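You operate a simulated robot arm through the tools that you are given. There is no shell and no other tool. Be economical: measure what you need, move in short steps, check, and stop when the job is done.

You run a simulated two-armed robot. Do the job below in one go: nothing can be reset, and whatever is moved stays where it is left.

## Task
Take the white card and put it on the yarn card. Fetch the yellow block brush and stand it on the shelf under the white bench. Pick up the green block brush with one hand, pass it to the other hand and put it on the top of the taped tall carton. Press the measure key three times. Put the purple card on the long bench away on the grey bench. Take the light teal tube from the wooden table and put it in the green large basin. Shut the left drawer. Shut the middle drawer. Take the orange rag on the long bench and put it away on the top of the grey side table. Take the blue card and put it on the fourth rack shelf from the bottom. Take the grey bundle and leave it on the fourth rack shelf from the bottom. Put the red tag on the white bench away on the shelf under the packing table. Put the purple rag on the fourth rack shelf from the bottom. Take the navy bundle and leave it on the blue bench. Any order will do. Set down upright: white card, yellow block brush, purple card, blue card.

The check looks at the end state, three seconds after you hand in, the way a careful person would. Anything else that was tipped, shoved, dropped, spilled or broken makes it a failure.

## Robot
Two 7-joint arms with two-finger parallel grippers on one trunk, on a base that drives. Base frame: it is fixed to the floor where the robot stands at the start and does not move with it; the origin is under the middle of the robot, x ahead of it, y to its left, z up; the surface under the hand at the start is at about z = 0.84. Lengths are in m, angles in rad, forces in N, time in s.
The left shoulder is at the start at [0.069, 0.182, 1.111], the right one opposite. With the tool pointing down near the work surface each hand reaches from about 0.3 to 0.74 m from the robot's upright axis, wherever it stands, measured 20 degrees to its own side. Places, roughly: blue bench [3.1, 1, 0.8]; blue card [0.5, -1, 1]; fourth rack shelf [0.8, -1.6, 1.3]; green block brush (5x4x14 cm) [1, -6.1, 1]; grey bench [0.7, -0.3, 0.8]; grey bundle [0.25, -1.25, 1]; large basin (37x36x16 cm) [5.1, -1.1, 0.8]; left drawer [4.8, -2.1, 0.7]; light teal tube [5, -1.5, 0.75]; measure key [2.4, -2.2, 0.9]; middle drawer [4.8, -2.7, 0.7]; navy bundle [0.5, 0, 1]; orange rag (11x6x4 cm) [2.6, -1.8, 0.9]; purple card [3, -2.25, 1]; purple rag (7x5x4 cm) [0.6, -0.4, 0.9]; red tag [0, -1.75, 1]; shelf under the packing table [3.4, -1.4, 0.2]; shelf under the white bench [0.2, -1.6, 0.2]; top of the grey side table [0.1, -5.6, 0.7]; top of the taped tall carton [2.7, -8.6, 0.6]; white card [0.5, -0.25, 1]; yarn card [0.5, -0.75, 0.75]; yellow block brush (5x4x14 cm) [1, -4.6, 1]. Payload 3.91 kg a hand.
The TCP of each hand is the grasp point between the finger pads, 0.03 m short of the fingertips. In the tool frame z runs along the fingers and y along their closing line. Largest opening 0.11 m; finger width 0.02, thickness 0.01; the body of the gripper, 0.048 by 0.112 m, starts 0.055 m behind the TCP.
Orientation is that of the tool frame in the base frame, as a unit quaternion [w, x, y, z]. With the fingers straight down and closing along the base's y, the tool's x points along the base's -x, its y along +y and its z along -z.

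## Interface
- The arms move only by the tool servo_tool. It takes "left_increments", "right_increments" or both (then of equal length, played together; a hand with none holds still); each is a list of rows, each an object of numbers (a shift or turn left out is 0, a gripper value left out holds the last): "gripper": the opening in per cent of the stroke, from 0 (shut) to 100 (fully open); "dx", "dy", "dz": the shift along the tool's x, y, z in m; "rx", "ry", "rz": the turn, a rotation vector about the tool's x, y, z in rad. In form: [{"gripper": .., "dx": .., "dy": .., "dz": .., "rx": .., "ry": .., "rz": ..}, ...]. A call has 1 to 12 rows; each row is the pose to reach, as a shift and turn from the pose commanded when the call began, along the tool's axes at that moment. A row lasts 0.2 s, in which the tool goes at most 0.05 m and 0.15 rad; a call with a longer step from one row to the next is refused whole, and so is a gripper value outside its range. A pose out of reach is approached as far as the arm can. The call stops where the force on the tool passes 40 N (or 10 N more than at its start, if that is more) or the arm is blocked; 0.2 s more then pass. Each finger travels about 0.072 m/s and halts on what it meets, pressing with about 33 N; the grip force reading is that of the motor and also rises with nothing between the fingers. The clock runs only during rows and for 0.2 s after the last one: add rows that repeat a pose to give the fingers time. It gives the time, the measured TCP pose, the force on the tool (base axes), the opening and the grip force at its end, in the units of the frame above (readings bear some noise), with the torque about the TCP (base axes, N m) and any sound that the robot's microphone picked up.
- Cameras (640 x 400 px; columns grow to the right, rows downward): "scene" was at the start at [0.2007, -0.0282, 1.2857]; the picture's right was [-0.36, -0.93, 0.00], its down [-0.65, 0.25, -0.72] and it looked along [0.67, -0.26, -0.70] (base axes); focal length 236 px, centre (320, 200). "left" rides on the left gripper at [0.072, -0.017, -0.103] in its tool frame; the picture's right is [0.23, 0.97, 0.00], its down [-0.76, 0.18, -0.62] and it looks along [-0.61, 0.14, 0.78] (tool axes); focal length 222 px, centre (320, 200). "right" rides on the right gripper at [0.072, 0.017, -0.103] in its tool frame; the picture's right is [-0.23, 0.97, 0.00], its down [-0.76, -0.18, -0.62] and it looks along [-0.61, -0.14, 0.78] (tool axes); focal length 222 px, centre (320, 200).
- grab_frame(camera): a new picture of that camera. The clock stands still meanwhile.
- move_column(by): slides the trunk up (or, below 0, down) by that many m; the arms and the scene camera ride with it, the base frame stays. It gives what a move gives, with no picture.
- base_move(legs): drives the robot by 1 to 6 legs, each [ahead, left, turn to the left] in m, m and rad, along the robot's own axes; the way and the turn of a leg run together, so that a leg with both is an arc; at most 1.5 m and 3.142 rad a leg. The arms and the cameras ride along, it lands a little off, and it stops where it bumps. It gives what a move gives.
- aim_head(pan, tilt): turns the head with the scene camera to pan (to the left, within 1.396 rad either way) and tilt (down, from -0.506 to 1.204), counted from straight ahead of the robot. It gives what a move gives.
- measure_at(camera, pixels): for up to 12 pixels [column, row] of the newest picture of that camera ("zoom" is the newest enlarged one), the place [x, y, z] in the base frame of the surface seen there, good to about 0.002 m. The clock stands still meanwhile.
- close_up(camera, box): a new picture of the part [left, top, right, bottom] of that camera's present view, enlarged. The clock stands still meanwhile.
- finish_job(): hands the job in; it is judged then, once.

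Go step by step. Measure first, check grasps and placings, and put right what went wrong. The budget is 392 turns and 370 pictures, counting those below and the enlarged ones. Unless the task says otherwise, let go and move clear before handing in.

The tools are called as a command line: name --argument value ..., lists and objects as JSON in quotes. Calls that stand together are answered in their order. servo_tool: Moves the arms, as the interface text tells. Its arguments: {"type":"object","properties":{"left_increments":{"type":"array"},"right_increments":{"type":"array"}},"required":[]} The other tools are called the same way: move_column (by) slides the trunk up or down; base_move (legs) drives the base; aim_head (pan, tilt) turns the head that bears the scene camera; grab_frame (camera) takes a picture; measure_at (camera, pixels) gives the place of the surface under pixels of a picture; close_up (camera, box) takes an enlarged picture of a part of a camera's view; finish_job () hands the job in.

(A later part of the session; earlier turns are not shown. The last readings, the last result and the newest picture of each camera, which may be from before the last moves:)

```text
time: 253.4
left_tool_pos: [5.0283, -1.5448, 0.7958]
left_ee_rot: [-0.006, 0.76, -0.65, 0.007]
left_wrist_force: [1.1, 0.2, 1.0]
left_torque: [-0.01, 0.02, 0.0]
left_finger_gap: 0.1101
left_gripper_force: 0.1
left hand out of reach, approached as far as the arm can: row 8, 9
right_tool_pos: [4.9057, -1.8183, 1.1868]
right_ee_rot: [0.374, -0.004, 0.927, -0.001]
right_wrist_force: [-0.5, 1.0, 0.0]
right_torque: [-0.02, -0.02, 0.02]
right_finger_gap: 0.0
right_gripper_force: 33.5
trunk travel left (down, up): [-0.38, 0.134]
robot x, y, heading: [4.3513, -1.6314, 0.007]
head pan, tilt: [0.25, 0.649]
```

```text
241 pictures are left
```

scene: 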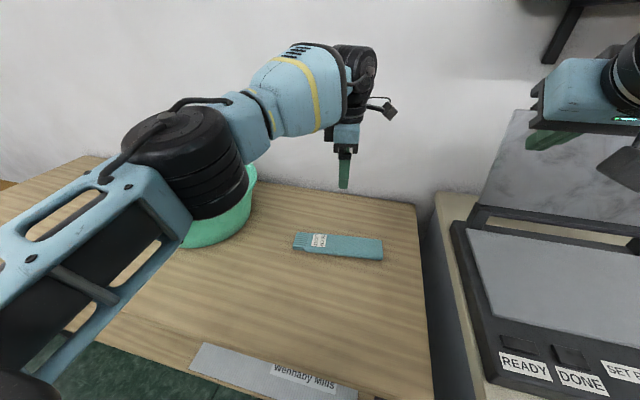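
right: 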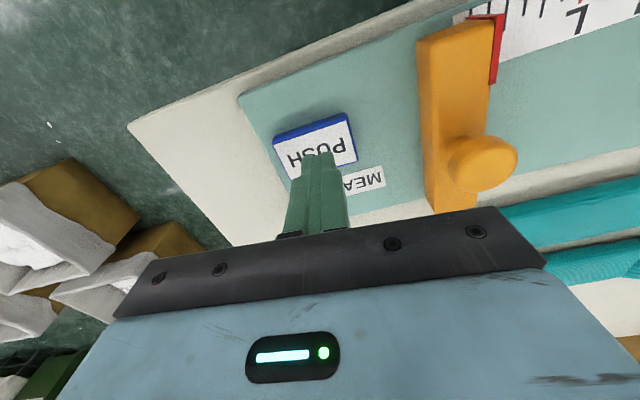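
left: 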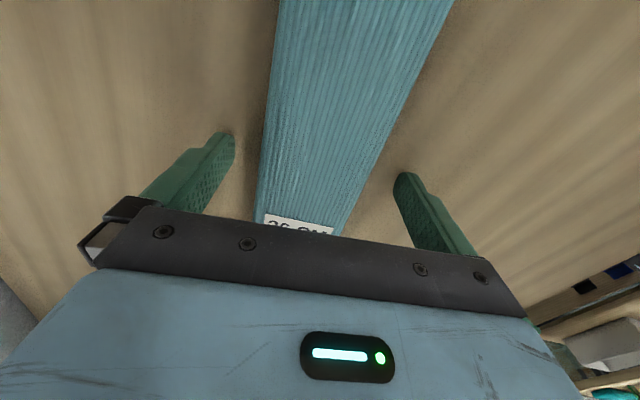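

Now the fingers are on both sides at table level. I close and lift.

servo_tool --left_increments '[{"gripper": 0}, {"gripper": 0}, {"gripper": 0}, {"gripper": 0}, {"gripper": 0}]'

servo_tool --left_increments '[{"dz": -0.04}, {"dz": -0.08}, {"dz": -0.12}, {"dz": -0.16}, {"dz": -0.2}, {"dz": -0.24}, {"dz": -0.28}, {"dz": -0.28}]'

grab_frame --camera "left"

grab_frame --camera "scene"

```text
time: 254.6
left_tool_pos: [5.0285, -1.544, 0.7952]
left_ee_rot: [-0.005, 0.761, -0.649, 0.008]
left_wrist_force: [-0.6, 0.1, 0.2]
left_torque: [0.06, 0.04, -0.03]
left_finger_gap: 0.0692
left_gripper_force: 32.8
right_tool_pos: [4.9045, -1.8182, 1.1867]
right_ee_rot: [0.373, -0.005, 0.928, 0.0]
right_wrist_force: [0.2, -0.9, 0.4]
right_torque: [0.02, -0.02, -0.02]
right_finger_gap: 0.0
right_gripper_force: 32.9
trunk travel left (down, up): [-0.38, 0.134]
robot x, y, heading: [4.3483, -1.6343, 0.007]
head pan, tilt: [0.25, 0.649]
```

```text
time: 256.4
left_tool_pos: [5.025, -1.5451, 1.0736]
left_ee_rot: [-0.006, 0.76, -0.65, 0.008]
left_wrist_force: [0.8, -1.1, 0.8]
left_torque: [0.03, 0.01, -0.04]
left_finger_gap: 0.069
left_gripper_force: 32.7
left hand out of reach, approached as far as the arm can: row 1, 2, 3, 4, 5, 6
right_tool_pos: [4.9059, -1.8181, 1.1857]
right_ee_rot: [0.374, -0.005, 0.928, -0.001]
right_wrist_force: [0.1, -0.8, 0.0]
right_torque: [-0.02, 0.02, -0.02]
right_finger_gap: 0.0
right_gripper_force: 33.0
trunk travel left (down, up): [-0.38, 0.134]
robot x, y, heading: [4.3473, -1.6363, 0.009]
head pan, tilt: [0.25, 0.649]
```

```text
240 pictures are left
```

left: 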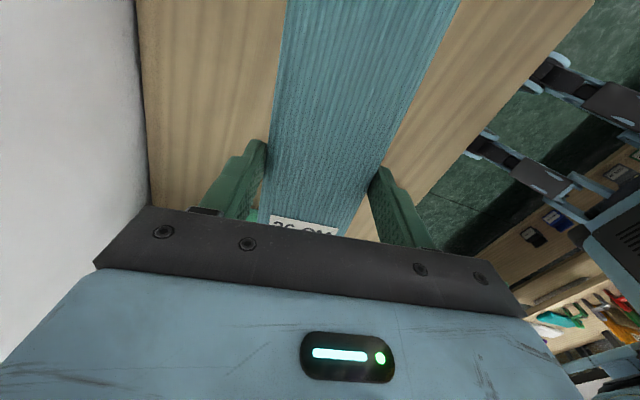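

```text
239 pictures are left
```

scene: 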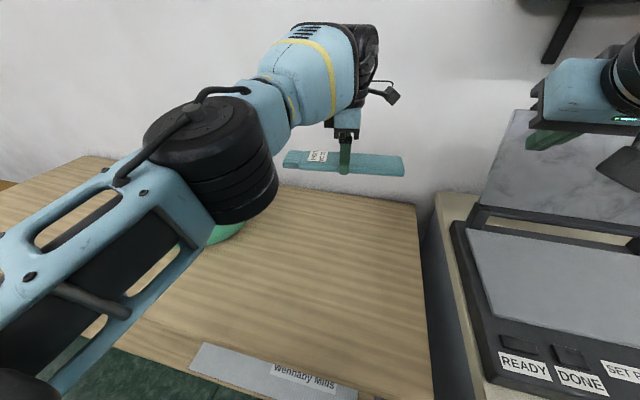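

Held (tube is 0.069 wide). Basin centre ≈(5.075,−1.08), rim z 0.91. I strafe left 0.465 m and slightly forward.

base_move --legs '[[0.035, 0.465, 0]]'

grab_frame --camera "left"

grab_frame --camera "scene"

```text
time: 261.1
left_tool_pos: [5.0564, -1.0679, 1.0732]
left_ee_rot: [-0.006, 0.762, -0.648, 0.007]
left_wrist_force: [-0.1, -1.1, -0.7]
left_torque: [0.0, -0.01, 0.0]
left_finger_gap: 0.0689
left_gripper_force: 33.4
right_tool_pos: [4.9344, -1.342, 1.1867]
right_ee_rot: [0.374, -0.006, 0.927, 0.0]
right_wrist_force: [-0.5, -1.2, 0.1]
right_torque: [0.03, 0.01, 0.0]
right_finger_gap: 0.0001
right_gripper_force: 33.0
trunk travel left (down, up): [-0.38, 0.134]
robot x, y, heading: [4.3838, -1.1589, 0.008]
head pan, tilt: [0.25, 0.649]
```

```text
238 pictures are left
```

left: 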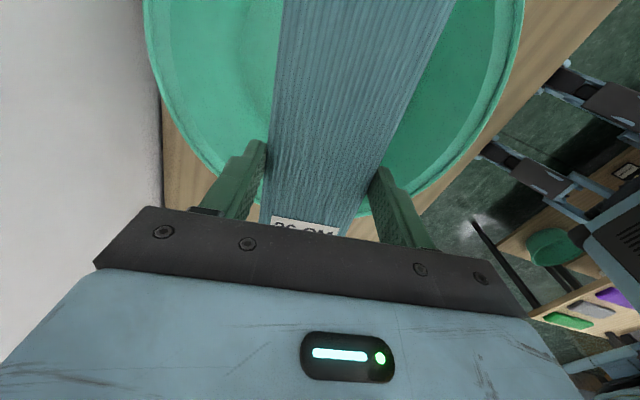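

```text
237 pictures are left
```

scene: 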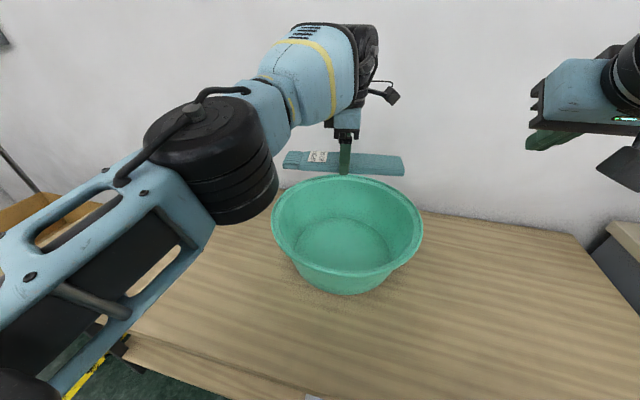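

measure_at --camera "scene" --pixels '[[274, 225], [421, 228], [345, 275], [350, 182], [345, 240], [340, 290]]'

```text
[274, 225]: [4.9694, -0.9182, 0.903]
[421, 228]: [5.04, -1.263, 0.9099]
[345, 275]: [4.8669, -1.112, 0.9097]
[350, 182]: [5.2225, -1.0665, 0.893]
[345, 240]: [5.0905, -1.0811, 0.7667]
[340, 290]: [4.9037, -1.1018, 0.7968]
```

Basin centre ≈(5.045,−1.09). I shift 2 cm and lower the tube into the basin.

servo_tool --left_increments '[{"dx": 0.02, "dy": 0.008, "dz": 0.03}, {"dx": 0.02, "dy": 0.008, "dz": 0.075}, {"dx": 0.02, "dy": 0.008, "dz": 0.12}, {"dx": 0.02, "dy": 0.008, "dz": 0.165}, {"dx": 0.02, "dy": 0.008, "dz": 0.205}, {"dx": 0.02, "dy": 0.008, "dz": 0.205}]'

grab_frame --camera "scene"

```text
time: 262.5
left_tool_pos: [5.0627, -1.0906, 0.8672]
left_ee_rot: [-0.006, 0.762, -0.648, 0.008]
left_wrist_force: [0.6, -0.4, -0.2]
left_torque: [-0.01, 0.01, 0.0]
left_finger_gap: 0.0687
left_gripper_force: 33.1
left hand out of reach, approached as far as the arm can: row 2, 3, 4, 5, 6
right_tool_pos: [4.9369, -1.3429, 1.1864]
right_ee_rot: [0.374, -0.007, 0.927, 0.0]
right_wrist_force: [-0.9, 0.3, 0.0]
right_torque: [0.02, -0.03, -0.01]
right_finger_gap: 0.0
right_gripper_force: 32.6
trunk travel left (down, up): [-0.38, 0.134]
robot x, y, heading: [4.3836, -1.1576, 0.01]
head pan, tilt: [0.25, 0.649]
```

```text
236 pictures are left
```

scene: 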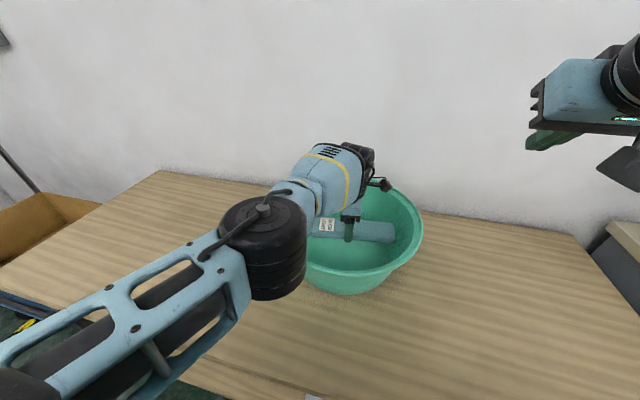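

The tube is inside the rim. I lower a little more, release, and lift.

servo_tool --left_increments '[{"dz": 0.015}, {"dz": 0.03}, {"dz": 0.03, "gripper": 95}, {"dz": 0.03, "gripper": 95}, {"dz": 0.03, "gripper": 95}, {"dz": -0.02}, {"dz": -0.07}, {"dz": -0.12}, {"dz": -0.17}, {"dz": -0.22}, {"dz": -0.22}]'

grab_frame --camera "left"

grab_frame --camera "scene"

```text
time: 264.9
left_tool_pos: [5.048, -1.0856, 1.084]
left_ee_rot: [-0.006, 0.762, -0.648, 0.008]
left_wrist_force: [0.6, 0.0, 0.5]
left_torque: [0.01, 0.0, -0.02]
left_finger_gap: 0.1043
left_gripper_force: 0.0
left hand out of reach, approached as far as the arm can: row 2, 3, 4, 5, 9, 10, 11
right_tool_pos: [4.9374, -1.3427, 1.1855]
right_ee_rot: [0.374, -0.006, 0.927, 0.001]
right_wrist_force: [-0.1, 0.5, 0.5]
right_torque: [0.01, -0.02, 0.04]
right_finger_gap: 0.0002
right_gripper_force: 33.3
trunk travel left (down, up): [-0.38, 0.134]
robot x, y, heading: [4.3804, -1.1625, 0.006]
head pan, tilt: [0.25, 0.649]
```

```text
235 pictures are left
```

left: 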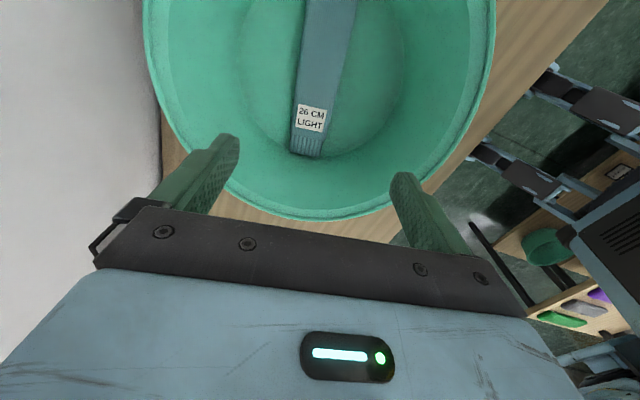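

```text
234 pictures are left
```

scene: 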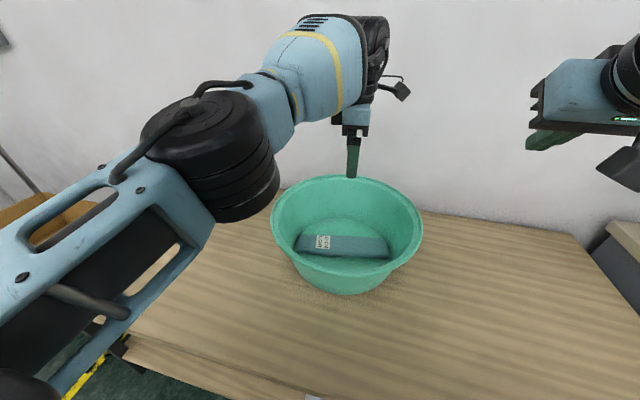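

The tube lies in the basin. I retract the left hand and drive back around to the long bench's end for the purple card.

servo_tool --left_increments '[{"dy": 0.045, "dz": -0.02}, {"dy": 0.09, "dz": -0.04}, {"dy": 0.135, "dz": -0.06}, {"dy": 0.18, "dz": -0.08}, {"dy": 0.22, "dz": -0.1}, {"dy": 0.22, "dz": -0.1, "rz": 0.15}, {"dy": 0.22, "dz": -0.1, "rz": 0.3}, {"dy": 0.22, "dz": -0.1, "rz": 0.45}, {"dy": 0.22, "dz": -0.1, "rz": 0.6}, {"dy": 0.22, "dz": -0.1, "rz": 0.75}, {"dy": 0.22, "dz": -0.1, "rz": 0.9}, {"dy": 0.22, "dz": -0.1, "rz": 1.05}]'

base_move --legs '[[-0.3, 0, 0], [0, -0.85, 0], [0, -0.85, 0], [-1.3, 0, 0]]'

aim_head --pan 1.0 --tilt 0.6

grab_frame --camera "scene"

```text
time: 267.5
left_tool_pos: [4.8276, -1.1201, 1.1792]
left_ee_rot: [0.01, -0.332, 0.943, -0.004]
left_wrist_force: [-0.6, -0.7, 0.3]
left_torque: [-0.04, 0.01, 0.02]
left_finger_gap: 0.1044
left_gripper_force: 0.2
right_tool_pos: [4.9357, -1.3416, 1.1868]
right_ee_rot: [0.374, -0.007, 0.927, 0.001]
right_wrist_force: [0.0, 0.3, 0.1]
right_torque: [0.0, 0.0, 0.04]
right_finger_gap: 0.0
right_gripper_force: 33.4
trunk travel left (down, up): [-0.38, 0.134]
robot x, y, heading: [4.3785, -1.1643, 0.01]
head pan, tilt: [0.25, 0.649]
```

```text
time: 290.3
left_tool_pos: [3.266, -2.8201, 1.179]
left_ee_rot: [0.01, -0.334, 0.942, -0.004]
left_wrist_force: [-0.1, -0.4, -0.3]
left_torque: [-0.01, -0.02, 0.01]
left_finger_gap: 0.1044
left_gripper_force: 0.0
right_tool_pos: [3.3733, -3.0427, 1.1861]
right_ee_rot: [0.374, -0.006, 0.928, 0.0]
right_wrist_force: [-1.1, -0.2, 0.2]
right_torque: [0.03, -0.01, -0.01]
right_finger_gap: 0.0
right_gripper_force: 33.3
trunk travel left (down, up): [-0.38, 0.134]
robot x, y, heading: [2.8195, -2.8588, 0.008]
head pan, tilt: [0.25, 0.649]
```

```text
time: 291.4
left_tool_pos: [3.2651, -2.8205, 1.1789]
left_ee_rot: [0.01, -0.335, 0.942, -0.003]
left_wrist_force: [0.2, -0.2, -0.1]
left_torque: [0.0, -0.01, 0.0]
left_finger_gap: 0.1048
left_gripper_force: 0.2
right_tool_pos: [3.3736, -3.0416, 1.1867]
right_ee_rot: [0.374, -0.006, 0.928, 0.0]
right_wrist_force: [-0.3, -0.8, -0.5]
right_torque: [-0.03, -0.02, -0.01]
right_finger_gap: 0.0
right_gripper_force: 32.8
trunk travel left (down, up): [-0.38, 0.134]
robot x, y, heading: [2.8177, -2.8581, 0.013]
head pan, tilt: [1.0, 0.6]
```

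```text
233 pictures are left
```

scene: 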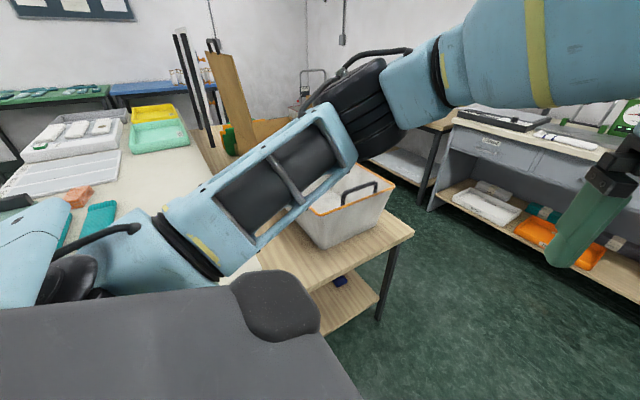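

I turn left to face the bench end and look at the purple card.

base_move --legs '[[0, 0, 1.558]]'

aim_head --pan 0.0 --tilt 0.75

grab_frame --camera "scene"

```text
time: 295.6
left_tool_pos: [2.7857, -2.4129, 1.1796]
left_ee_rot: [-0.01, 0.899, -0.439, -0.004]
left_wrist_force: [0.0, -0.7, 0.1]
left_torque: [0.03, 0.02, 0.01]
left_finger_gap: 0.1043
left_gripper_force: 0.0
right_tool_pos: [3.0106, -2.3082, 1.1866]
right_ee_rot: [0.266, -0.655, 0.657, 0.263]
right_wrist_force: [-0.8, -0.4, -0.1]
right_torque: [0.0, 0.01, -0.01]
right_finger_gap: 0.0001
right_gripper_force: 32.7
trunk travel left (down, up): [-0.38, 0.134]
robot x, y, heading: [2.8186, -2.8615, 1.564]
head pan, tilt: [1.0, 0.6]
```

```text
time: 296.8
left_tool_pos: [2.7867, -2.413, 1.1782]
left_ee_rot: [-0.009, 0.899, -0.438, -0.004]
left_wrist_force: [0.0, -0.8, -0.8]
left_torque: [0.01, 0.03, 0.02]
left_finger_gap: 0.1044
left_gripper_force: 0.0
right_tool_pos: [3.0094, -2.3086, 1.1862]
right_ee_rot: [0.266, -0.655, 0.657, 0.263]
right_wrist_force: [0.2, -0.9, -0.1]
right_torque: [-0.02, -0.03, 0.03]
right_finger_gap: 0.0001
right_gripper_force: 33.1
trunk travel left (down, up): [-0.38, 0.134]
robot x, y, heading: [2.8221, -2.8609, 1.561]
head pan, tilt: [0.0, 0.75]
```

```text
232 pictures are left
```

scene: 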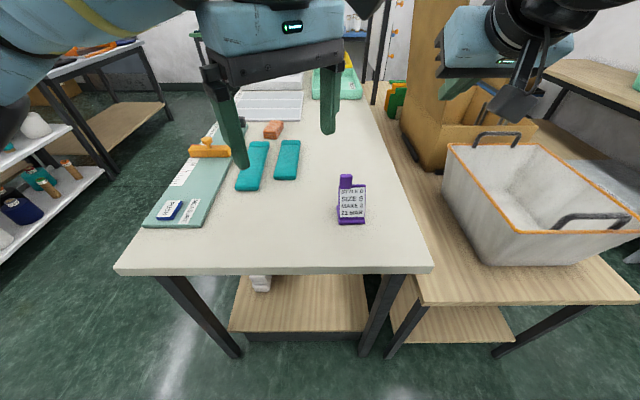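

The purple card faces me with its tab at top-left (346,182). I measure it.

close_up --camera "scene" --box '[310, 160, 390, 235]'

measure_at --camera "zoom" --pixels '[[250, 115], [310, 115], [255, 165], [310, 165], [280, 125], [270, 155], [360, 185], [330, 190], [255, 400], [355, 395], [300, 300], [430, 200]]'

```text
5.33 times, centred on (350, 198) of scene
```

zoom: 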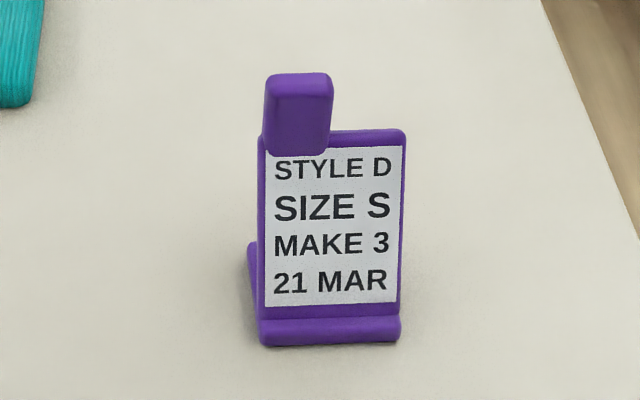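

```text
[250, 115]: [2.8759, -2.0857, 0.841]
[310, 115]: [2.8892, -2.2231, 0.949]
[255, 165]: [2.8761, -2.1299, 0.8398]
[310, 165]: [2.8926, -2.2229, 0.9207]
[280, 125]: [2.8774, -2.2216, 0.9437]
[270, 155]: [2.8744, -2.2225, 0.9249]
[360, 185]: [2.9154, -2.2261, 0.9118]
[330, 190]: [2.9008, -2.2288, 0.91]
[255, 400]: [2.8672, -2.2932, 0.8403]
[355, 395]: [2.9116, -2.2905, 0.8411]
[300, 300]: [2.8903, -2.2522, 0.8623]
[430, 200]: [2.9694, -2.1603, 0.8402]
```

Tab centre ≈(2.885,−2.216), z 0.932–0.96. I move the left hand aside and bring the right tool, pointing down, above the tab.

servo_tool --right_increments '[{"gripper": 60, "dx": 0.0072, "dy": 0.0207, "dz": 0.0295, "ry": 0.131}, {"dx": 0.0143, "dy": 0.0413, "dz": 0.059, "ry": 0.262}, {"dx": 0.0215, "dy": 0.062, "dz": 0.0885, "ry": 0.393}, {"dx": 0.0287, "dy": 0.0827, "dz": 0.118, "ry": 0.524}, {"dx": 0.0358, "dy": 0.1033, "dz": 0.1475, "ry": 0.655}, {"dx": 0.043, "dy": 0.124, "dz": 0.177, "ry": 0.77}, {"dx": 0.043, "dy": 0.124, "dz": 0.177, "ry": 0.77}]' --left_increments '[{"dx": -0.018, "dy": 0.024, "rz": 0.13}, {"dx": -0.037, "dy": 0.047, "rz": 0.26}, {"dx": -0.055, "dy": 0.071, "rz": 0.39}, {"dx": -0.074, "dy": 0.094, "rz": 0.52}, {"dx": -0.092, "dy": 0.118, "rz": 0.65}, {"dx": -0.092, "dy": 0.118, "rz": 0.66}, {"dx": -0.092, "dy": 0.118, "rz": 0.66}]'

grab_frame --camera "right"

measure_at --camera "right" --pixels '[[320, 150], [310, 140], [340, 140], [325, 130], [330, 150]]'

```text
time: 298.4
left_tool_pos: [2.6365, -2.4151, 1.1789]
left_ee_rot: [-0.008, 0.708, -0.706, -0.007]
left_wrist_force: [0.2, -1.0, 0.3]
left_torque: [0.03, 0.01, -0.03]
left_finger_gap: 0.1045
left_gripper_force: 0.0
right_tool_pos: [3.0044, -2.2975, 1.0249]
right_ee_rot: [0.016, -0.705, 0.709, 0.013]
right_wrist_force: [-0.4, -0.6, 0.5]
right_torque: [0.0, 0.0, 0.01]
right_finger_gap: 0.0659
right_gripper_force: 0.0
right hand out of reach, approached as far as the arm can: row 2, 3, 4, 5, 6, 7
trunk travel left (down, up): [-0.38, 0.134]
robot x, y, heading: [2.8198, -2.8588, 1.566]
head pan, tilt: [0.0, 0.75]
```

```text
230 pictures are left
```

right: 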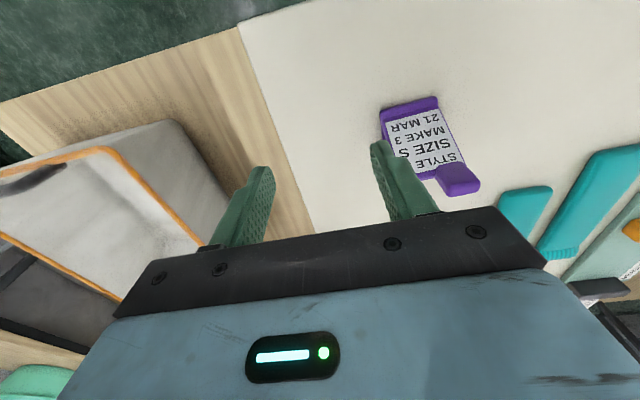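

```text
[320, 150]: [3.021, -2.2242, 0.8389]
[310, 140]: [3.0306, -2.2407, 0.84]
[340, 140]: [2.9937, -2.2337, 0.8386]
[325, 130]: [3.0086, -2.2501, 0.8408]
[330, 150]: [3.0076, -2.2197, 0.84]
```

The right hand lagged behind. I repeat the lateral part from here.

servo_tool --right_increments '[{"dy": 0.04, "dx": -0.0}, {"dy": 0.08, "dx": -0.02}, {"dy": 0.119, "dx": -0.05}, {"dy": 0.119, "dx": -0.083}, {"dy": 0.119, "dx": -0.083}]'

grab_frame --camera "right"

grab_frame --camera "scene"

```text
time: 299.6
left_tool_pos: [2.6371, -2.4144, 1.1792]
left_ee_rot: [-0.008, 0.708, -0.706, -0.007]
left_wrist_force: [0.0, -0.3, -0.4]
left_torque: [0.0, 0.01, 0.02]
left_finger_gap: 0.1049
left_gripper_force: 0.1
right_tool_pos: [2.9836, -2.327, 0.9983]
right_ee_rot: [0.0, -0.705, 0.709, -0.003]
right_wrist_force: [-0.2, -0.2, 0.2]
right_torque: [-0.03, -0.04, 0.01]
right_finger_gap: 0.066
right_gripper_force: 0.0
right hand out of reach, approached as far as the arm can: row 1, 2, 3, 4, 5
trunk travel left (down, up): [-0.38, 0.134]
robot x, y, heading: [2.8173, -2.8568, 1.561]
head pan, tilt: [0.0, 0.75]
```

```text
229 pictures are left
```

right: 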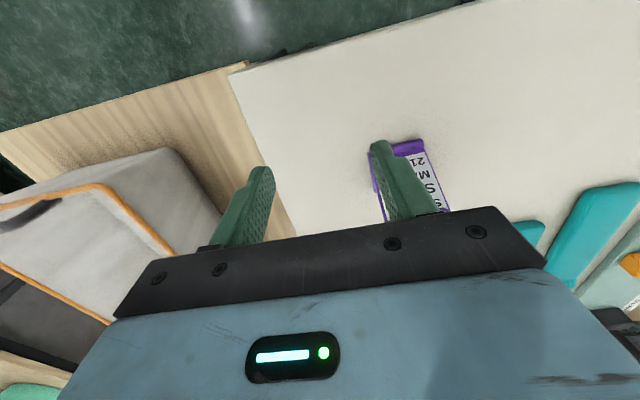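

```text
228 pictures are left
```

scene: 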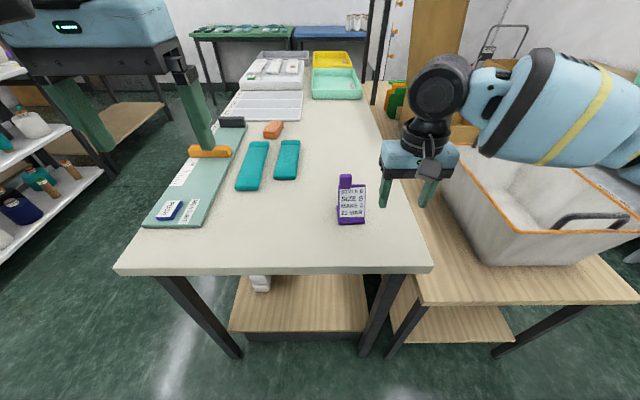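

The right arm is in a poor posture. I move it back to a home-like place (up and to the right) and retry.

servo_tool --right_increments '[{"dz": -0.04}, {"dz": -0.08}, {"dz": -0.11, "dy": -0.04}, {"dz": -0.11, "dy": -0.085, "dx": 0.02}, {"dz": -0.11, "dy": -0.13, "dx": 0.05}, {"dz": -0.11, "dy": -0.175, "dx": 0.08}, {"dz": -0.11, "dy": -0.22, "dx": 0.1}, {"dz": -0.11, "dy": -0.25, "dx": 0.1}, {"dz": -0.11, "dy": -0.25, "dx": 0.1}]'

grab_frame --camera "scene"

```text
refused: row 5 steps farther than a row can; nothing moved
```

```text
227 pictures are left
```

scene: 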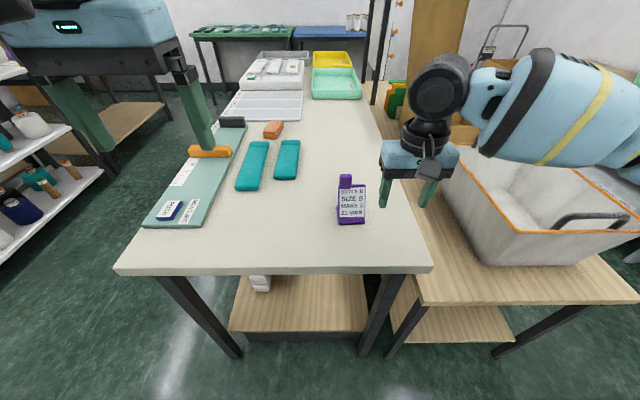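

servo_tool --right_increments '[{"dz": -0.04}, {"dz": -0.08}, {"dz": -0.11, "dy": -0.03}, {"dz": -0.11, "dy": -0.07, "dx": 0.02}, {"dz": -0.11, "dy": -0.11, "dx": 0.04}, {"dz": -0.11, "dy": -0.15, "dx": 0.06}, {"dz": -0.11, "dy": -0.19, "dx": 0.08}, {"dz": -0.11, "dy": -0.23, "dx": 0.1}, {"dz": -0.11, "dy": -0.25, "dx": 0.1}, {"dz": -0.11, "dy": -0.25, "dx": 0.1}]'

grab_frame --camera "scene"

```text
time: 301.8
left_tool_pos: [2.6369, -2.4147, 1.1806]
left_ee_rot: [-0.008, 0.709, -0.706, -0.007]
left_wrist_force: [-0.5, 0.6, 0.2]
left_torque: [0.01, -0.02, 0.0]
left_finger_gap: 0.1048
left_gripper_force: 0.1
right_tool_pos: [3.2232, -2.4274, 1.1056]
right_ee_rot: [-0.001, -0.705, 0.709, -0.002]
right_wrist_force: [-0.5, 0.8, -0.6]
right_torque: [-0.03, 0.0, -0.05]
right_finger_gap: 0.0659
right_gripper_force: 0.1
right hand out of reach, approached as far as the arm can: row 1, 2
trunk travel left (down, up): [-0.38, 0.134]
robot x, y, heading: [2.8162, -2.8591, 1.557]
head pan, tilt: [0.0, 0.75]
```

```text
226 pictures are left
```

scene: 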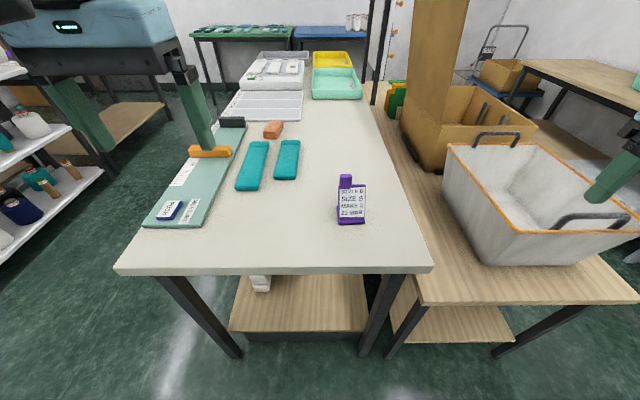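

Now I come back to the tab from this posture.

servo_tool --right_increments '[{"dy": 0.038, "dx": -0.023}, {"dy": 0.076, "dx": -0.047}, {"dy": 0.113, "dx": -0.07}, {"dy": 0.15, "dx": -0.094}, {"dy": 0.188, "dx": -0.117}, {"dy": 0.225, "dx": -0.14}, {"dy": 0.263, "dx": -0.164}, {"dy": 0.3, "dx": -0.187}, {"dy": 0.338, "dx": -0.211}, {"dy": 0.338, "dx": -0.211, "dz": 0.04}, {"dy": 0.338, "dx": -0.211, "dz": 0.06}, {"dy": 0.338, "dx": -0.211, "dz": 0.06}]'

grab_frame --camera "right"

```text
time: 304.4
left_tool_pos: [2.6378, -2.4154, 1.1802]
left_ee_rot: [-0.008, 0.708, -0.706, -0.006]
left_wrist_force: [-0.3, -1.1, 0.0]
left_torque: [0.01, 0.01, -0.01]
left_finger_gap: 0.1044
left_gripper_force: 0.1
right_tool_pos: [3.0141, -2.299, 1.0429]
right_ee_rot: [0.0, -0.704, 0.71, -0.003]
right_wrist_force: [-0.2, -0.8, -0.1]
right_torque: [0.0, -0.04, 0.01]
right_finger_gap: 0.0659
right_gripper_force: 0.1
right hand out of reach, approached as far as the arm can: row 6, 7, 8, 9, 10, 11, 12
trunk travel left (down, up): [-0.38, 0.134]
robot x, y, heading: [2.8203, -2.8607, 1.557]
head pan, tilt: [0.0, 0.75]
```

```text
225 pictures are left
```

right: 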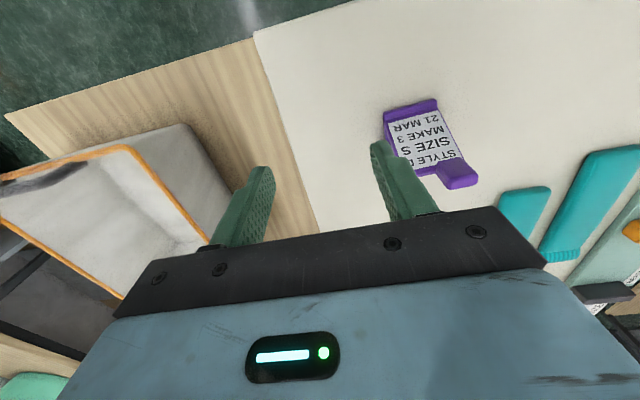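

The arm limits at this lateral reach, so I shift the base instead: ahead 0.083, left 0.129.

base_move --legs '[[0.083, 0.129, 0.0]]'

grab_frame --camera "right"

measure_at --camera "right" --pixels '[[325, 150], [312, 145], [340, 145], [325, 140], [325, 158], [330, 120]]'

```text
time: 306.2
left_tool_pos: [2.508, -2.3295, 1.1795]
left_ee_rot: [-0.008, 0.708, -0.706, -0.006]
left_wrist_force: [-0.1, 0.5, 0.2]
left_torque: [0.04, 0.0, 0.01]
left_finger_gap: 0.1046
left_gripper_force: 0.0
right_tool_pos: [2.8853, -2.2129, 1.0431]
right_ee_rot: [-0.001, -0.705, 0.709, -0.002]
right_wrist_force: [-0.4, 0.0, 0.7]
right_torque: [0.03, 0.01, -0.01]
right_finger_gap: 0.0659
right_gripper_force: 0.0
trunk travel left (down, up): [-0.38, 0.134]
robot x, y, heading: [2.6914, -2.774, 1.566]
head pan, tilt: [0.0, 0.75]
```

```text
224 pictures are left
```

right: 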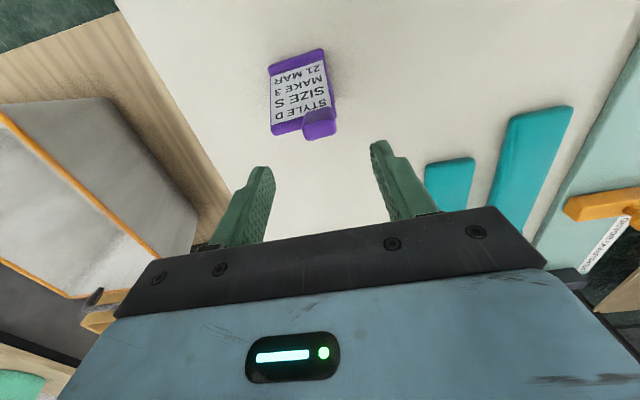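

```text
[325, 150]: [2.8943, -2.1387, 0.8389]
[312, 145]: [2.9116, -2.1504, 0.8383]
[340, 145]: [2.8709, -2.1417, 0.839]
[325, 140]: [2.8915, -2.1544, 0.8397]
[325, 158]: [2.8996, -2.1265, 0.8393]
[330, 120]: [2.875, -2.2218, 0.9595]
```

measure_at --camera "right" --pixels '[[308, 122], [320, 122], [334, 118], [318, 130], [334, 128], [320, 115], [308, 132]]'

```text
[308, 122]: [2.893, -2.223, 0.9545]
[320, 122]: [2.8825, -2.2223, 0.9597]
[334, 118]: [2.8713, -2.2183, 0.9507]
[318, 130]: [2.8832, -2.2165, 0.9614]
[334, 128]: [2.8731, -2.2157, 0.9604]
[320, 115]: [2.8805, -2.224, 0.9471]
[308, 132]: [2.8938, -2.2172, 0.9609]
```

Tab centre (2.8835,−2.216). I descend to z≈0.968 and close.

servo_tool --right_increments '[{"dx": 0.003, "dy": 0.002, "dz": 0.03}, {"dx": 0.003, "dy": 0.002, "dz": 0.055}, {"dx": 0.003, "dy": 0.002, "dz": 0.0745}, {"dx": 0.003, "dy": 0.002, "dz": 0.0745}]'

grab_frame --camera "right"

```text
time: 307.2
left_tool_pos: [2.5089, -2.3282, 1.1807]
left_ee_rot: [-0.009, 0.709, -0.705, -0.006]
left_wrist_force: [-0.9, 1.6, -0.6]
left_torque: [0.01, 0.01, 0.0]
left_finger_gap: 0.1047
left_gripper_force: 0.1
right_tool_pos: [2.8841, -2.2155, 0.9656]
right_ee_rot: [0.001, -0.706, 0.709, -0.003]
right_wrist_force: [-0.2, 1.3, 0.2]
right_torque: [0.02, 0.0, 0.02]
right_finger_gap: 0.0659
right_gripper_force: 0.1
trunk travel left (down, up): [-0.38, 0.134]
robot x, y, heading: [2.6902, -2.7746, 1.562]
head pan, tilt: [0.0, 0.75]
```

```text
223 pictures are left
```

right: 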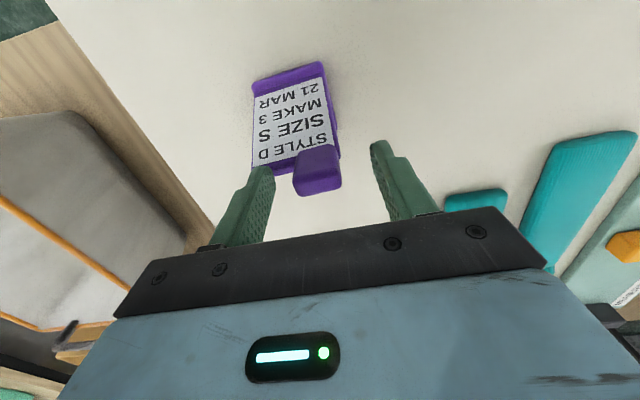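

Well centred. I close and lift.

servo_tool --right_increments '[{"gripper": 0}, {"gripper": 0}, {"gripper": 0}, {"gripper": 0}]'

servo_tool --right_increments '[{"dz": -0.04}, {"dz": -0.08}, {"dz": -0.12}, {"dz": -0.16}, {"dz": -0.2}, {"dz": -0.2}]'

grab_frame --camera "right"

```text
time: 308.2
left_tool_pos: [2.5085, -2.329, 1.1787]
left_ee_rot: [-0.007, 0.708, -0.706, -0.006]
left_wrist_force: [1.0, 0.1, 0.1]
left_torque: [0.0, -0.02, -0.01]
left_finger_gap: 0.1047
left_gripper_force: 0.0
right_tool_pos: [2.8825, -2.216, 0.9676]
right_ee_rot: [-0.001, -0.705, 0.709, -0.002]
right_wrist_force: [0.2, -0.6, -0.7]
right_torque: [0.03, -0.01, -0.01]
right_finger_gap: 0.0292
right_gripper_force: 32.7
trunk travel left (down, up): [-0.38, 0.134]
robot x, y, heading: [2.69, -2.7743, 1.563]
head pan, tilt: [0.0, 0.75]
```

```text
time: 309.6
left_tool_pos: [2.5075, -2.3279, 1.179]
left_ee_rot: [-0.007, 0.709, -0.705, -0.007]
left_wrist_force: [0.6, 0.2, 0.0]
left_torque: [0.0, 0.0, -0.01]
left_finger_gap: 0.1046
left_gripper_force: 0.1
right_tool_pos: [2.9067, -2.2357, 1.164]
right_ee_rot: [0.0, -0.705, 0.709, -0.003]
right_wrist_force: [0.0, 0.7, -0.8]
right_torque: [-0.02, 0.02, 0.03]
right_finger_gap: 0.029
right_gripper_force: 33.7
right hand out of reach, approached as far as the arm can: row 3, 4, 5, 6
trunk travel left (down, up): [-0.38, 0.134]
robot x, y, heading: [2.6902, -2.7738, 1.562]
head pan, tilt: [0.0, 0.75]
```

```text
222 pictures are left
```

right: 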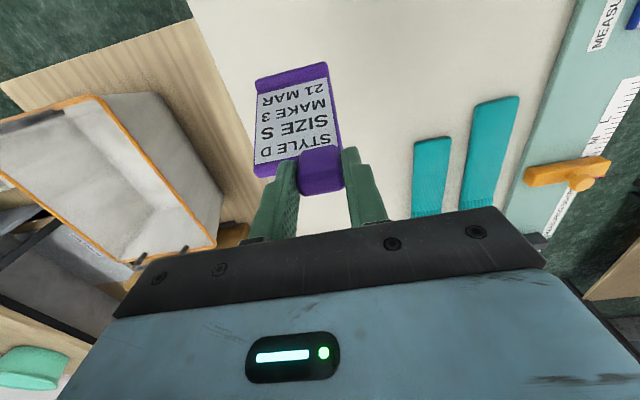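

Card held (0.029). I drive round: left to the aisle, up to y≈−0.5, then turn to face the grey bench.

base_move --legs '[[-0.06, 0, 0], [0, 0.97, 0], [1.15, 0, 0.005], [1.05, 0, 0]]'

aim_head --pan 0.5 --tilt 0.5

grab_frame --camera "scene"

```text
time: 329.6
left_tool_pos: [1.476, -0.1583, 1.1797]
left_ee_rot: [-0.007, 0.721, -0.693, -0.007]
left_wrist_force: [0.0, -0.7, -0.1]
left_torque: [0.03, 0.0, 0.01]
left_finger_gap: 0.1045
left_gripper_force: 0.1
right_tool_pos: [1.8703, -0.0511, 1.1649]
right_ee_rot: [0.0, 0.717, -0.697, 0.003]
right_wrist_force: [-0.2, -0.2, -1.1]
right_torque: [-0.04, 0.01, 0.0]
right_finger_gap: 0.0291
right_gripper_force: 33.1
trunk travel left (down, up): [-0.38, 0.134]
robot x, y, heading: [1.6755, -0.5999, 1.602]
head pan, tilt: [0.0, 0.75]
```

```text
time: 330.5
left_tool_pos: [1.4755, -0.158, 1.18]
left_ee_rot: [-0.008, 0.721, -0.693, -0.006]
left_wrist_force: [-0.5, 0.2, 0.0]
left_torque: [0.0, 0.01, 0.0]
left_finger_gap: 0.1043
left_gripper_force: 0.1
right_tool_pos: [1.8702, -0.05, 1.1653]
right_ee_rot: [-0.001, 0.717, -0.697, 0.003]
right_wrist_force: [0.6, 0.2, -0.3]
right_torque: [0.02, 0.0, 0.05]
right_finger_gap: 0.0293
right_gripper_force: 32.8
trunk travel left (down, up): [-0.38, 0.134]
robot x, y, heading: [1.6749, -0.5964, 1.598]
head pan, tilt: [0.499, 0.499]
```

```text
221 pictures are left
```

scene: 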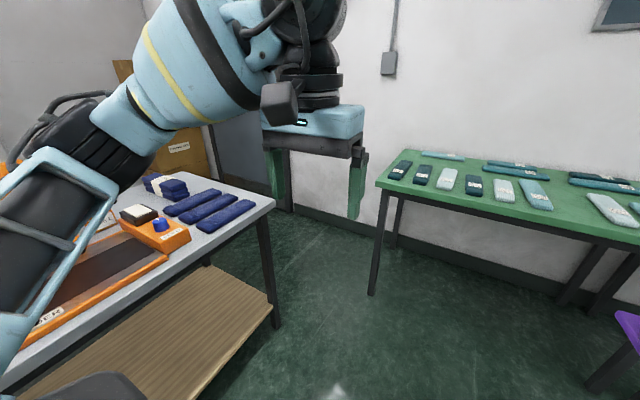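

base_move --legs '[[0, 0, 1.54]]'

aim_head --pan 0.0 --tilt 0.7

grab_frame --camera "scene"

```text
time: 334.7
left_tool_pos: [1.2275, -0.7784, 1.1785]
left_ee_rot: [-0.001, 1.0, 0.002, -0.01]
left_wrist_force: [-0.6, -0.1, -0.2]
left_torque: [0.01, -0.03, 0.0]
left_finger_gap: 0.1046
left_gripper_force: 0.0
right_tool_pos: [1.1334, -0.3804, 1.1642]
right_ee_rot: [-0.002, 1.0, -0.003, 0.001]
right_wrist_force: [0.5, -0.2, -1.3]
right_torque: [-0.01, -0.01, 0.0]
right_finger_gap: 0.0288
right_gripper_force: 33.6
trunk travel left (down, up): [-0.38, 0.134]
robot x, y, heading: [1.6766, -0.595, 3.132]
head pan, tilt: [0.499, 0.499]
```

```text
time: 335.6
left_tool_pos: [1.2281, -0.779, 1.1796]
left_ee_rot: [0.0, 1.0, 0.002, -0.011]
left_wrist_force: [-0.8, 0.3, -0.1]
left_torque: [0.02, -0.01, -0.04]
left_finger_gap: 0.1044
left_gripper_force: 0.2
right_tool_pos: [1.1337, -0.3809, 1.1644]
right_ee_rot: [-0.001, 1.0, -0.004, 0.002]
right_wrist_force: [-0.6, 0.8, -0.6]
right_torque: [0.01, -0.04, -0.01]
right_finger_gap: 0.0286
right_gripper_force: 33.1
trunk travel left (down, up): [-0.38, 0.134]
robot x, y, heading: [1.672, -0.5947, 3.133]
head pan, tilt: [0.0, 0.7]
```

```text
220 pictures are left
```

scene: 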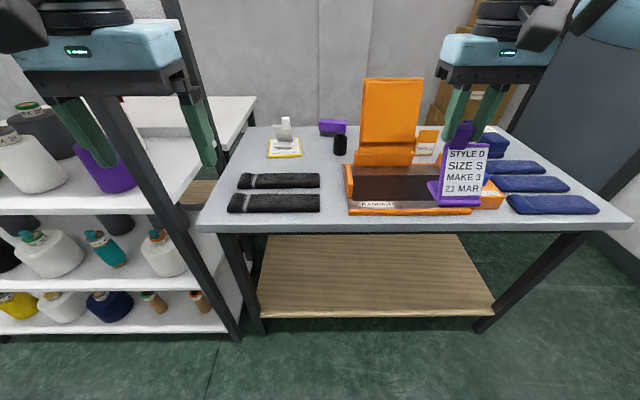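

measure_at --camera "scene" --pixels '[[335, 175], [320, 165], [330, 205], [335, 220], [245, 165], [240, 150], [320, 180], [345, 165], [340, 150], [300, 158], [230, 210], [420, 225]]'

close_up --camera "scene" --box '[200, 110, 440, 260]'

```text
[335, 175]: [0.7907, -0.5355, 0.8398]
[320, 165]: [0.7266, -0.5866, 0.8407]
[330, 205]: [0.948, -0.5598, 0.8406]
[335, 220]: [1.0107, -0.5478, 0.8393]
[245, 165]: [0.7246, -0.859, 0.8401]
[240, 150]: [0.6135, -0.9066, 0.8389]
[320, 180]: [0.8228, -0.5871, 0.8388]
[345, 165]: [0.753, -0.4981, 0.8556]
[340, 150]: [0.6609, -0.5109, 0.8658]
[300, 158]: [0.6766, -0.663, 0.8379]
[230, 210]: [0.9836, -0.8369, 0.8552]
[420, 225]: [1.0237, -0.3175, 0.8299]
```

```text
2.67 times, centred on (320, 185) of scene
```

zoom: 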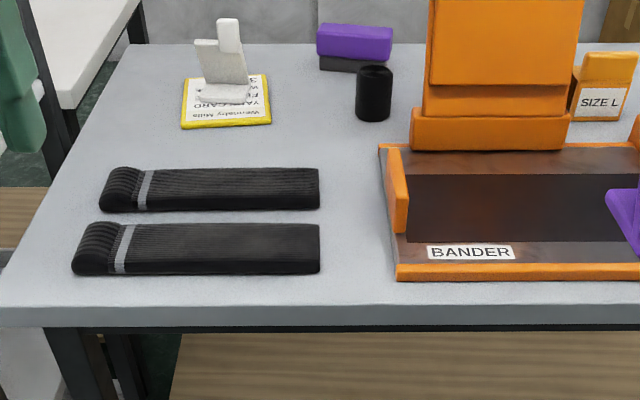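

The free spot I want is about (0.72,−0.60), between the tapes, yarn card and black cylinder. I first test how far ahead the right arm reaches in free air.

servo_tool --right_increments '[{"dx": -0.045}, {"dx": -0.09}, {"dx": -0.13}, {"dx": -0.13}]'

grab_frame --camera "scene"

```text
time: 336.6
left_tool_pos: [1.2269, -0.7788, 1.1799]
left_ee_rot: [-0.001, 1.0, 0.002, -0.011]
left_wrist_force: [-0.4, 0.0, -0.4]
left_torque: [-0.01, -0.01, 0.01]
left_finger_gap: 0.1045
left_gripper_force: 0.0
right_tool_pos: [1.0899, -0.3354, 1.147]
right_ee_rot: [-0.002, 1.0, -0.003, 0.001]
right_wrist_force: [0.9, 0.3, -0.1]
right_torque: [-0.01, 0.01, -0.04]
right_finger_gap: 0.0294
right_gripper_force: 32.6
right hand out of reach, approached as far as the arm can: row 1, 2, 3, 4
trunk travel left (down, up): [-0.38, 0.134]
robot x, y, heading: [1.6732, -0.5929, 3.133]
head pan, tilt: [0.0, 0.7]
```

```text
218 pictures are left
```

scene: 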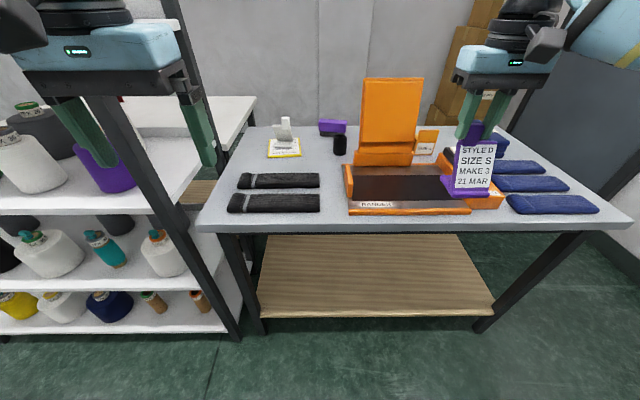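

Reach shrinks because the tool is high. I raise the trunk, bring both hands in, and lower the card relative to the shoulder.

move_column --by 0.13

servo_tool --right_increments '[{"dx": 0.02, "dy": 0.03, "dz": 0.02}, {"dx": 0.04, "dy": 0.06, "dz": 0.04}, {"dx": 0.06, "dy": 0.09, "dz": 0.06}, {"dx": 0.08, "dy": 0.12, "dz": 0.08}, {"dx": 0.08, "dy": 0.15, "dz": 0.1}, {"dx": 0.08, "dy": 0.15, "dz": 0.13}, {"dx": 0.08, "dy": 0.15, "dz": 0.13}]' --left_increments '[{"dx": 0.02, "dy": -0.02}, {"dx": 0.04, "dy": -0.04}, {"dx": 0.06, "dy": -0.05}, {"dx": 0.08, "dy": -0.06}, {"dx": 0.085, "dy": -0.06}, {"dx": 0.085, "dy": -0.06}, {"dx": 0.085, "dy": -0.06}]'

measure_at --camera "scene" --pixels '[[395, 80], [365, 100], [420, 100], [390, 155]]'

```text
time: 338.2
left_tool_pos: [1.2261, -0.7787, 1.3079]
left_ee_rot: [0.0, 1.0, 0.002, -0.008]
left_wrist_force: [0.0, -0.1, -0.6]
left_torque: [-0.02, 0.03, 0.05]
left_finger_gap: 0.1046
left_gripper_force: 0.0
right_tool_pos: [1.1933, -0.3346, 1.4643]
right_ee_rot: [-0.003, 0.985, -0.004, -0.175]
right_wrist_force: [-0.5, -0.6, -2.4]
right_torque: [-0.01, -0.05, 0.01]
right_finger_gap: 0.029
right_gripper_force: 33.3
trunk travel left (down, up): [-0.51, 0.004]
robot x, y, heading: [1.672, -0.5968, 3.135]
head pan, tilt: [0.0, 0.7]
```

```text
time: 339.8
left_tool_pos: [1.3132, -0.7186, 1.3094]
left_ee_rot: [-0.001, 1.0, 0.002, -0.01]
left_wrist_force: [0.6, 0.6, -0.1]
left_torque: [0.0, 0.04, -0.02]
left_finger_gap: 0.1047
left_gripper_force: 0.1
right_tool_pos: [1.233, -0.452, 1.3051]
right_ee_rot: [-0.002, 0.984, -0.005, -0.176]
right_wrist_force: [-0.7, 0.2, -0.7]
right_torque: [-0.01, -0.01, 0.0]
right_finger_gap: 0.029
right_gripper_force: 33.5
right hand out of reach, approached as far as the arm can: row 4, 5, 6, 7
trunk travel left (down, up): [-0.51, 0.004]
robot x, y, heading: [1.6693, -0.5989, 3.137]
head pan, tilt: [0.0, 0.7]
```

```text
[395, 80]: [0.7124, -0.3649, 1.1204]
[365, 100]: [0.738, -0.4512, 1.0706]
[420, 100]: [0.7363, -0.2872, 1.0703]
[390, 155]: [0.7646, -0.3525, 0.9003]
```

The hand pitched 20° during the trunk move; I level the tool again and lower it to z≈1.12.

servo_tool --right_increments '[{"dx": 0.0125, "dz": 0.034, "ry": 0.09}, {"dx": 0.025, "dz": 0.068, "ry": 0.18}, {"dx": 0.0375, "dz": 0.101, "ry": 0.27}, {"dx": 0.05, "dz": 0.135, "ry": 0.354}, {"dx": 0.0623, "dz": 0.169, "ry": 0.354}, {"dx": 0.0623, "dz": 0.169, "ry": 0.354}]'

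base_move --legs '[[0, 0.12, 0], [0.27, 0, 0]]'

aim_head --pan -0.1 --tilt 0.8

grab_frame --camera "scene"

grab_frame --camera "right"

```text
time: 341.2
left_tool_pos: [1.3136, -0.7198, 1.3073]
left_ee_rot: [-0.001, 1.0, 0.001, -0.01]
left_wrist_force: [-0.3, -0.4, -0.1]
left_torque: [-0.01, 0.03, -0.01]
left_finger_gap: 0.1045
left_gripper_force: 0.1
right_tool_pos: [1.2316, -0.4513, 1.1298]
right_ee_rot: [-0.002, 1.0, -0.004, 0.0]
right_wrist_force: [-1.1, -0.1, -1.5]
right_torque: [-0.02, 0.05, 0.0]
right_finger_gap: 0.029
right_gripper_force: 32.6
trunk travel left (down, up): [-0.51, 0.004]
robot x, y, heading: [1.6752, -0.5982, 3.138]
head pan, tilt: [0.0, 0.7]
```

```text
time: 344.4
left_tool_pos: [1.0379, -0.8336, 1.3079]
left_ee_rot: [0.0, 1.0, 0.0, -0.011]
left_wrist_force: [0.2, -0.1, -0.9]
left_torque: [0.01, 0.02, -0.01]
left_finger_gap: 0.1044
left_gripper_force: 0.1
right_tool_pos: [0.9572, -0.5663, 1.13]
right_ee_rot: [-0.001, 1.0, -0.005, -0.001]
right_wrist_force: [-0.2, -0.9, -0.1]
right_torque: [-0.01, 0.03, 0.01]
right_finger_gap: 0.0289
right_gripper_force: 33.3
trunk travel left (down, up): [-0.51, 0.004]
robot x, y, heading: [1.3977, -0.7169, 3.133]
head pan, tilt: [0.0, 0.7]
```

```text
time: 345.1
left_tool_pos: [1.038, -0.8331, 1.3089]
left_ee_rot: [0.0, 1.0, 0.0, -0.011]
left_wrist_force: [-0.1, -0.3, 0.3]
left_torque: [-0.05, 0.0, -0.02]
left_finger_gap: 0.1045
left_gripper_force: 0.0
right_tool_pos: [0.9569, -0.5662, 1.1309]
right_ee_rot: [-0.001, 1.0, -0.006, -0.001]
right_wrist_force: [-0.1, -0.4, -1.0]
right_torque: [-0.01, 0.02, -0.01]
right_finger_gap: 0.0289
right_gripper_force: 33.1
trunk travel left (down, up): [-0.51, 0.004]
robot x, y, heading: [1.4002, -0.7131, 3.13]
head pan, tilt: [-0.099, 0.799]
```

```text
217 pictures are left
```

scene: 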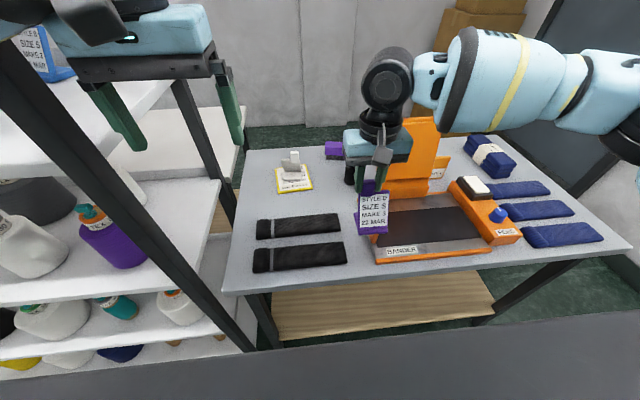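

```text
216 pictures are left
```

right: 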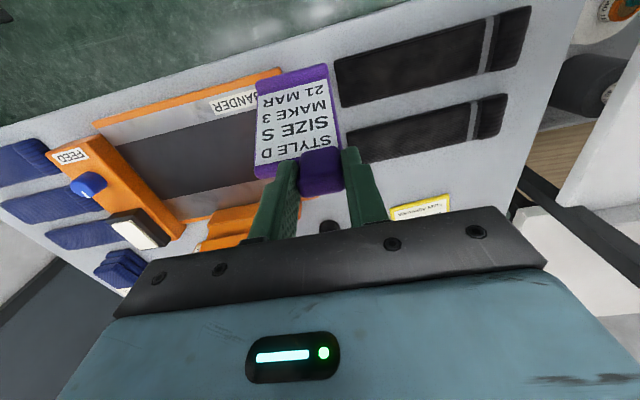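

close_up --camera "scene" --box '[240, 140, 420, 275]'

measure_at --camera "zoom" --pixels '[[430, 330], [520, 320], [355, 260], [340, 290], [60, 295], [80, 380], [370, 420], [405, 160], [390, 140], [250, 180], [350, 200], [300, 220]]'

```text
2.96 times, centred on (330, 208) of scene
```

zoom: 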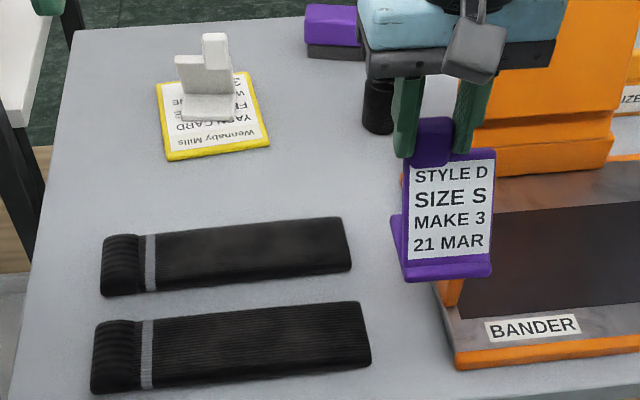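

```text
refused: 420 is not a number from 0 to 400
```

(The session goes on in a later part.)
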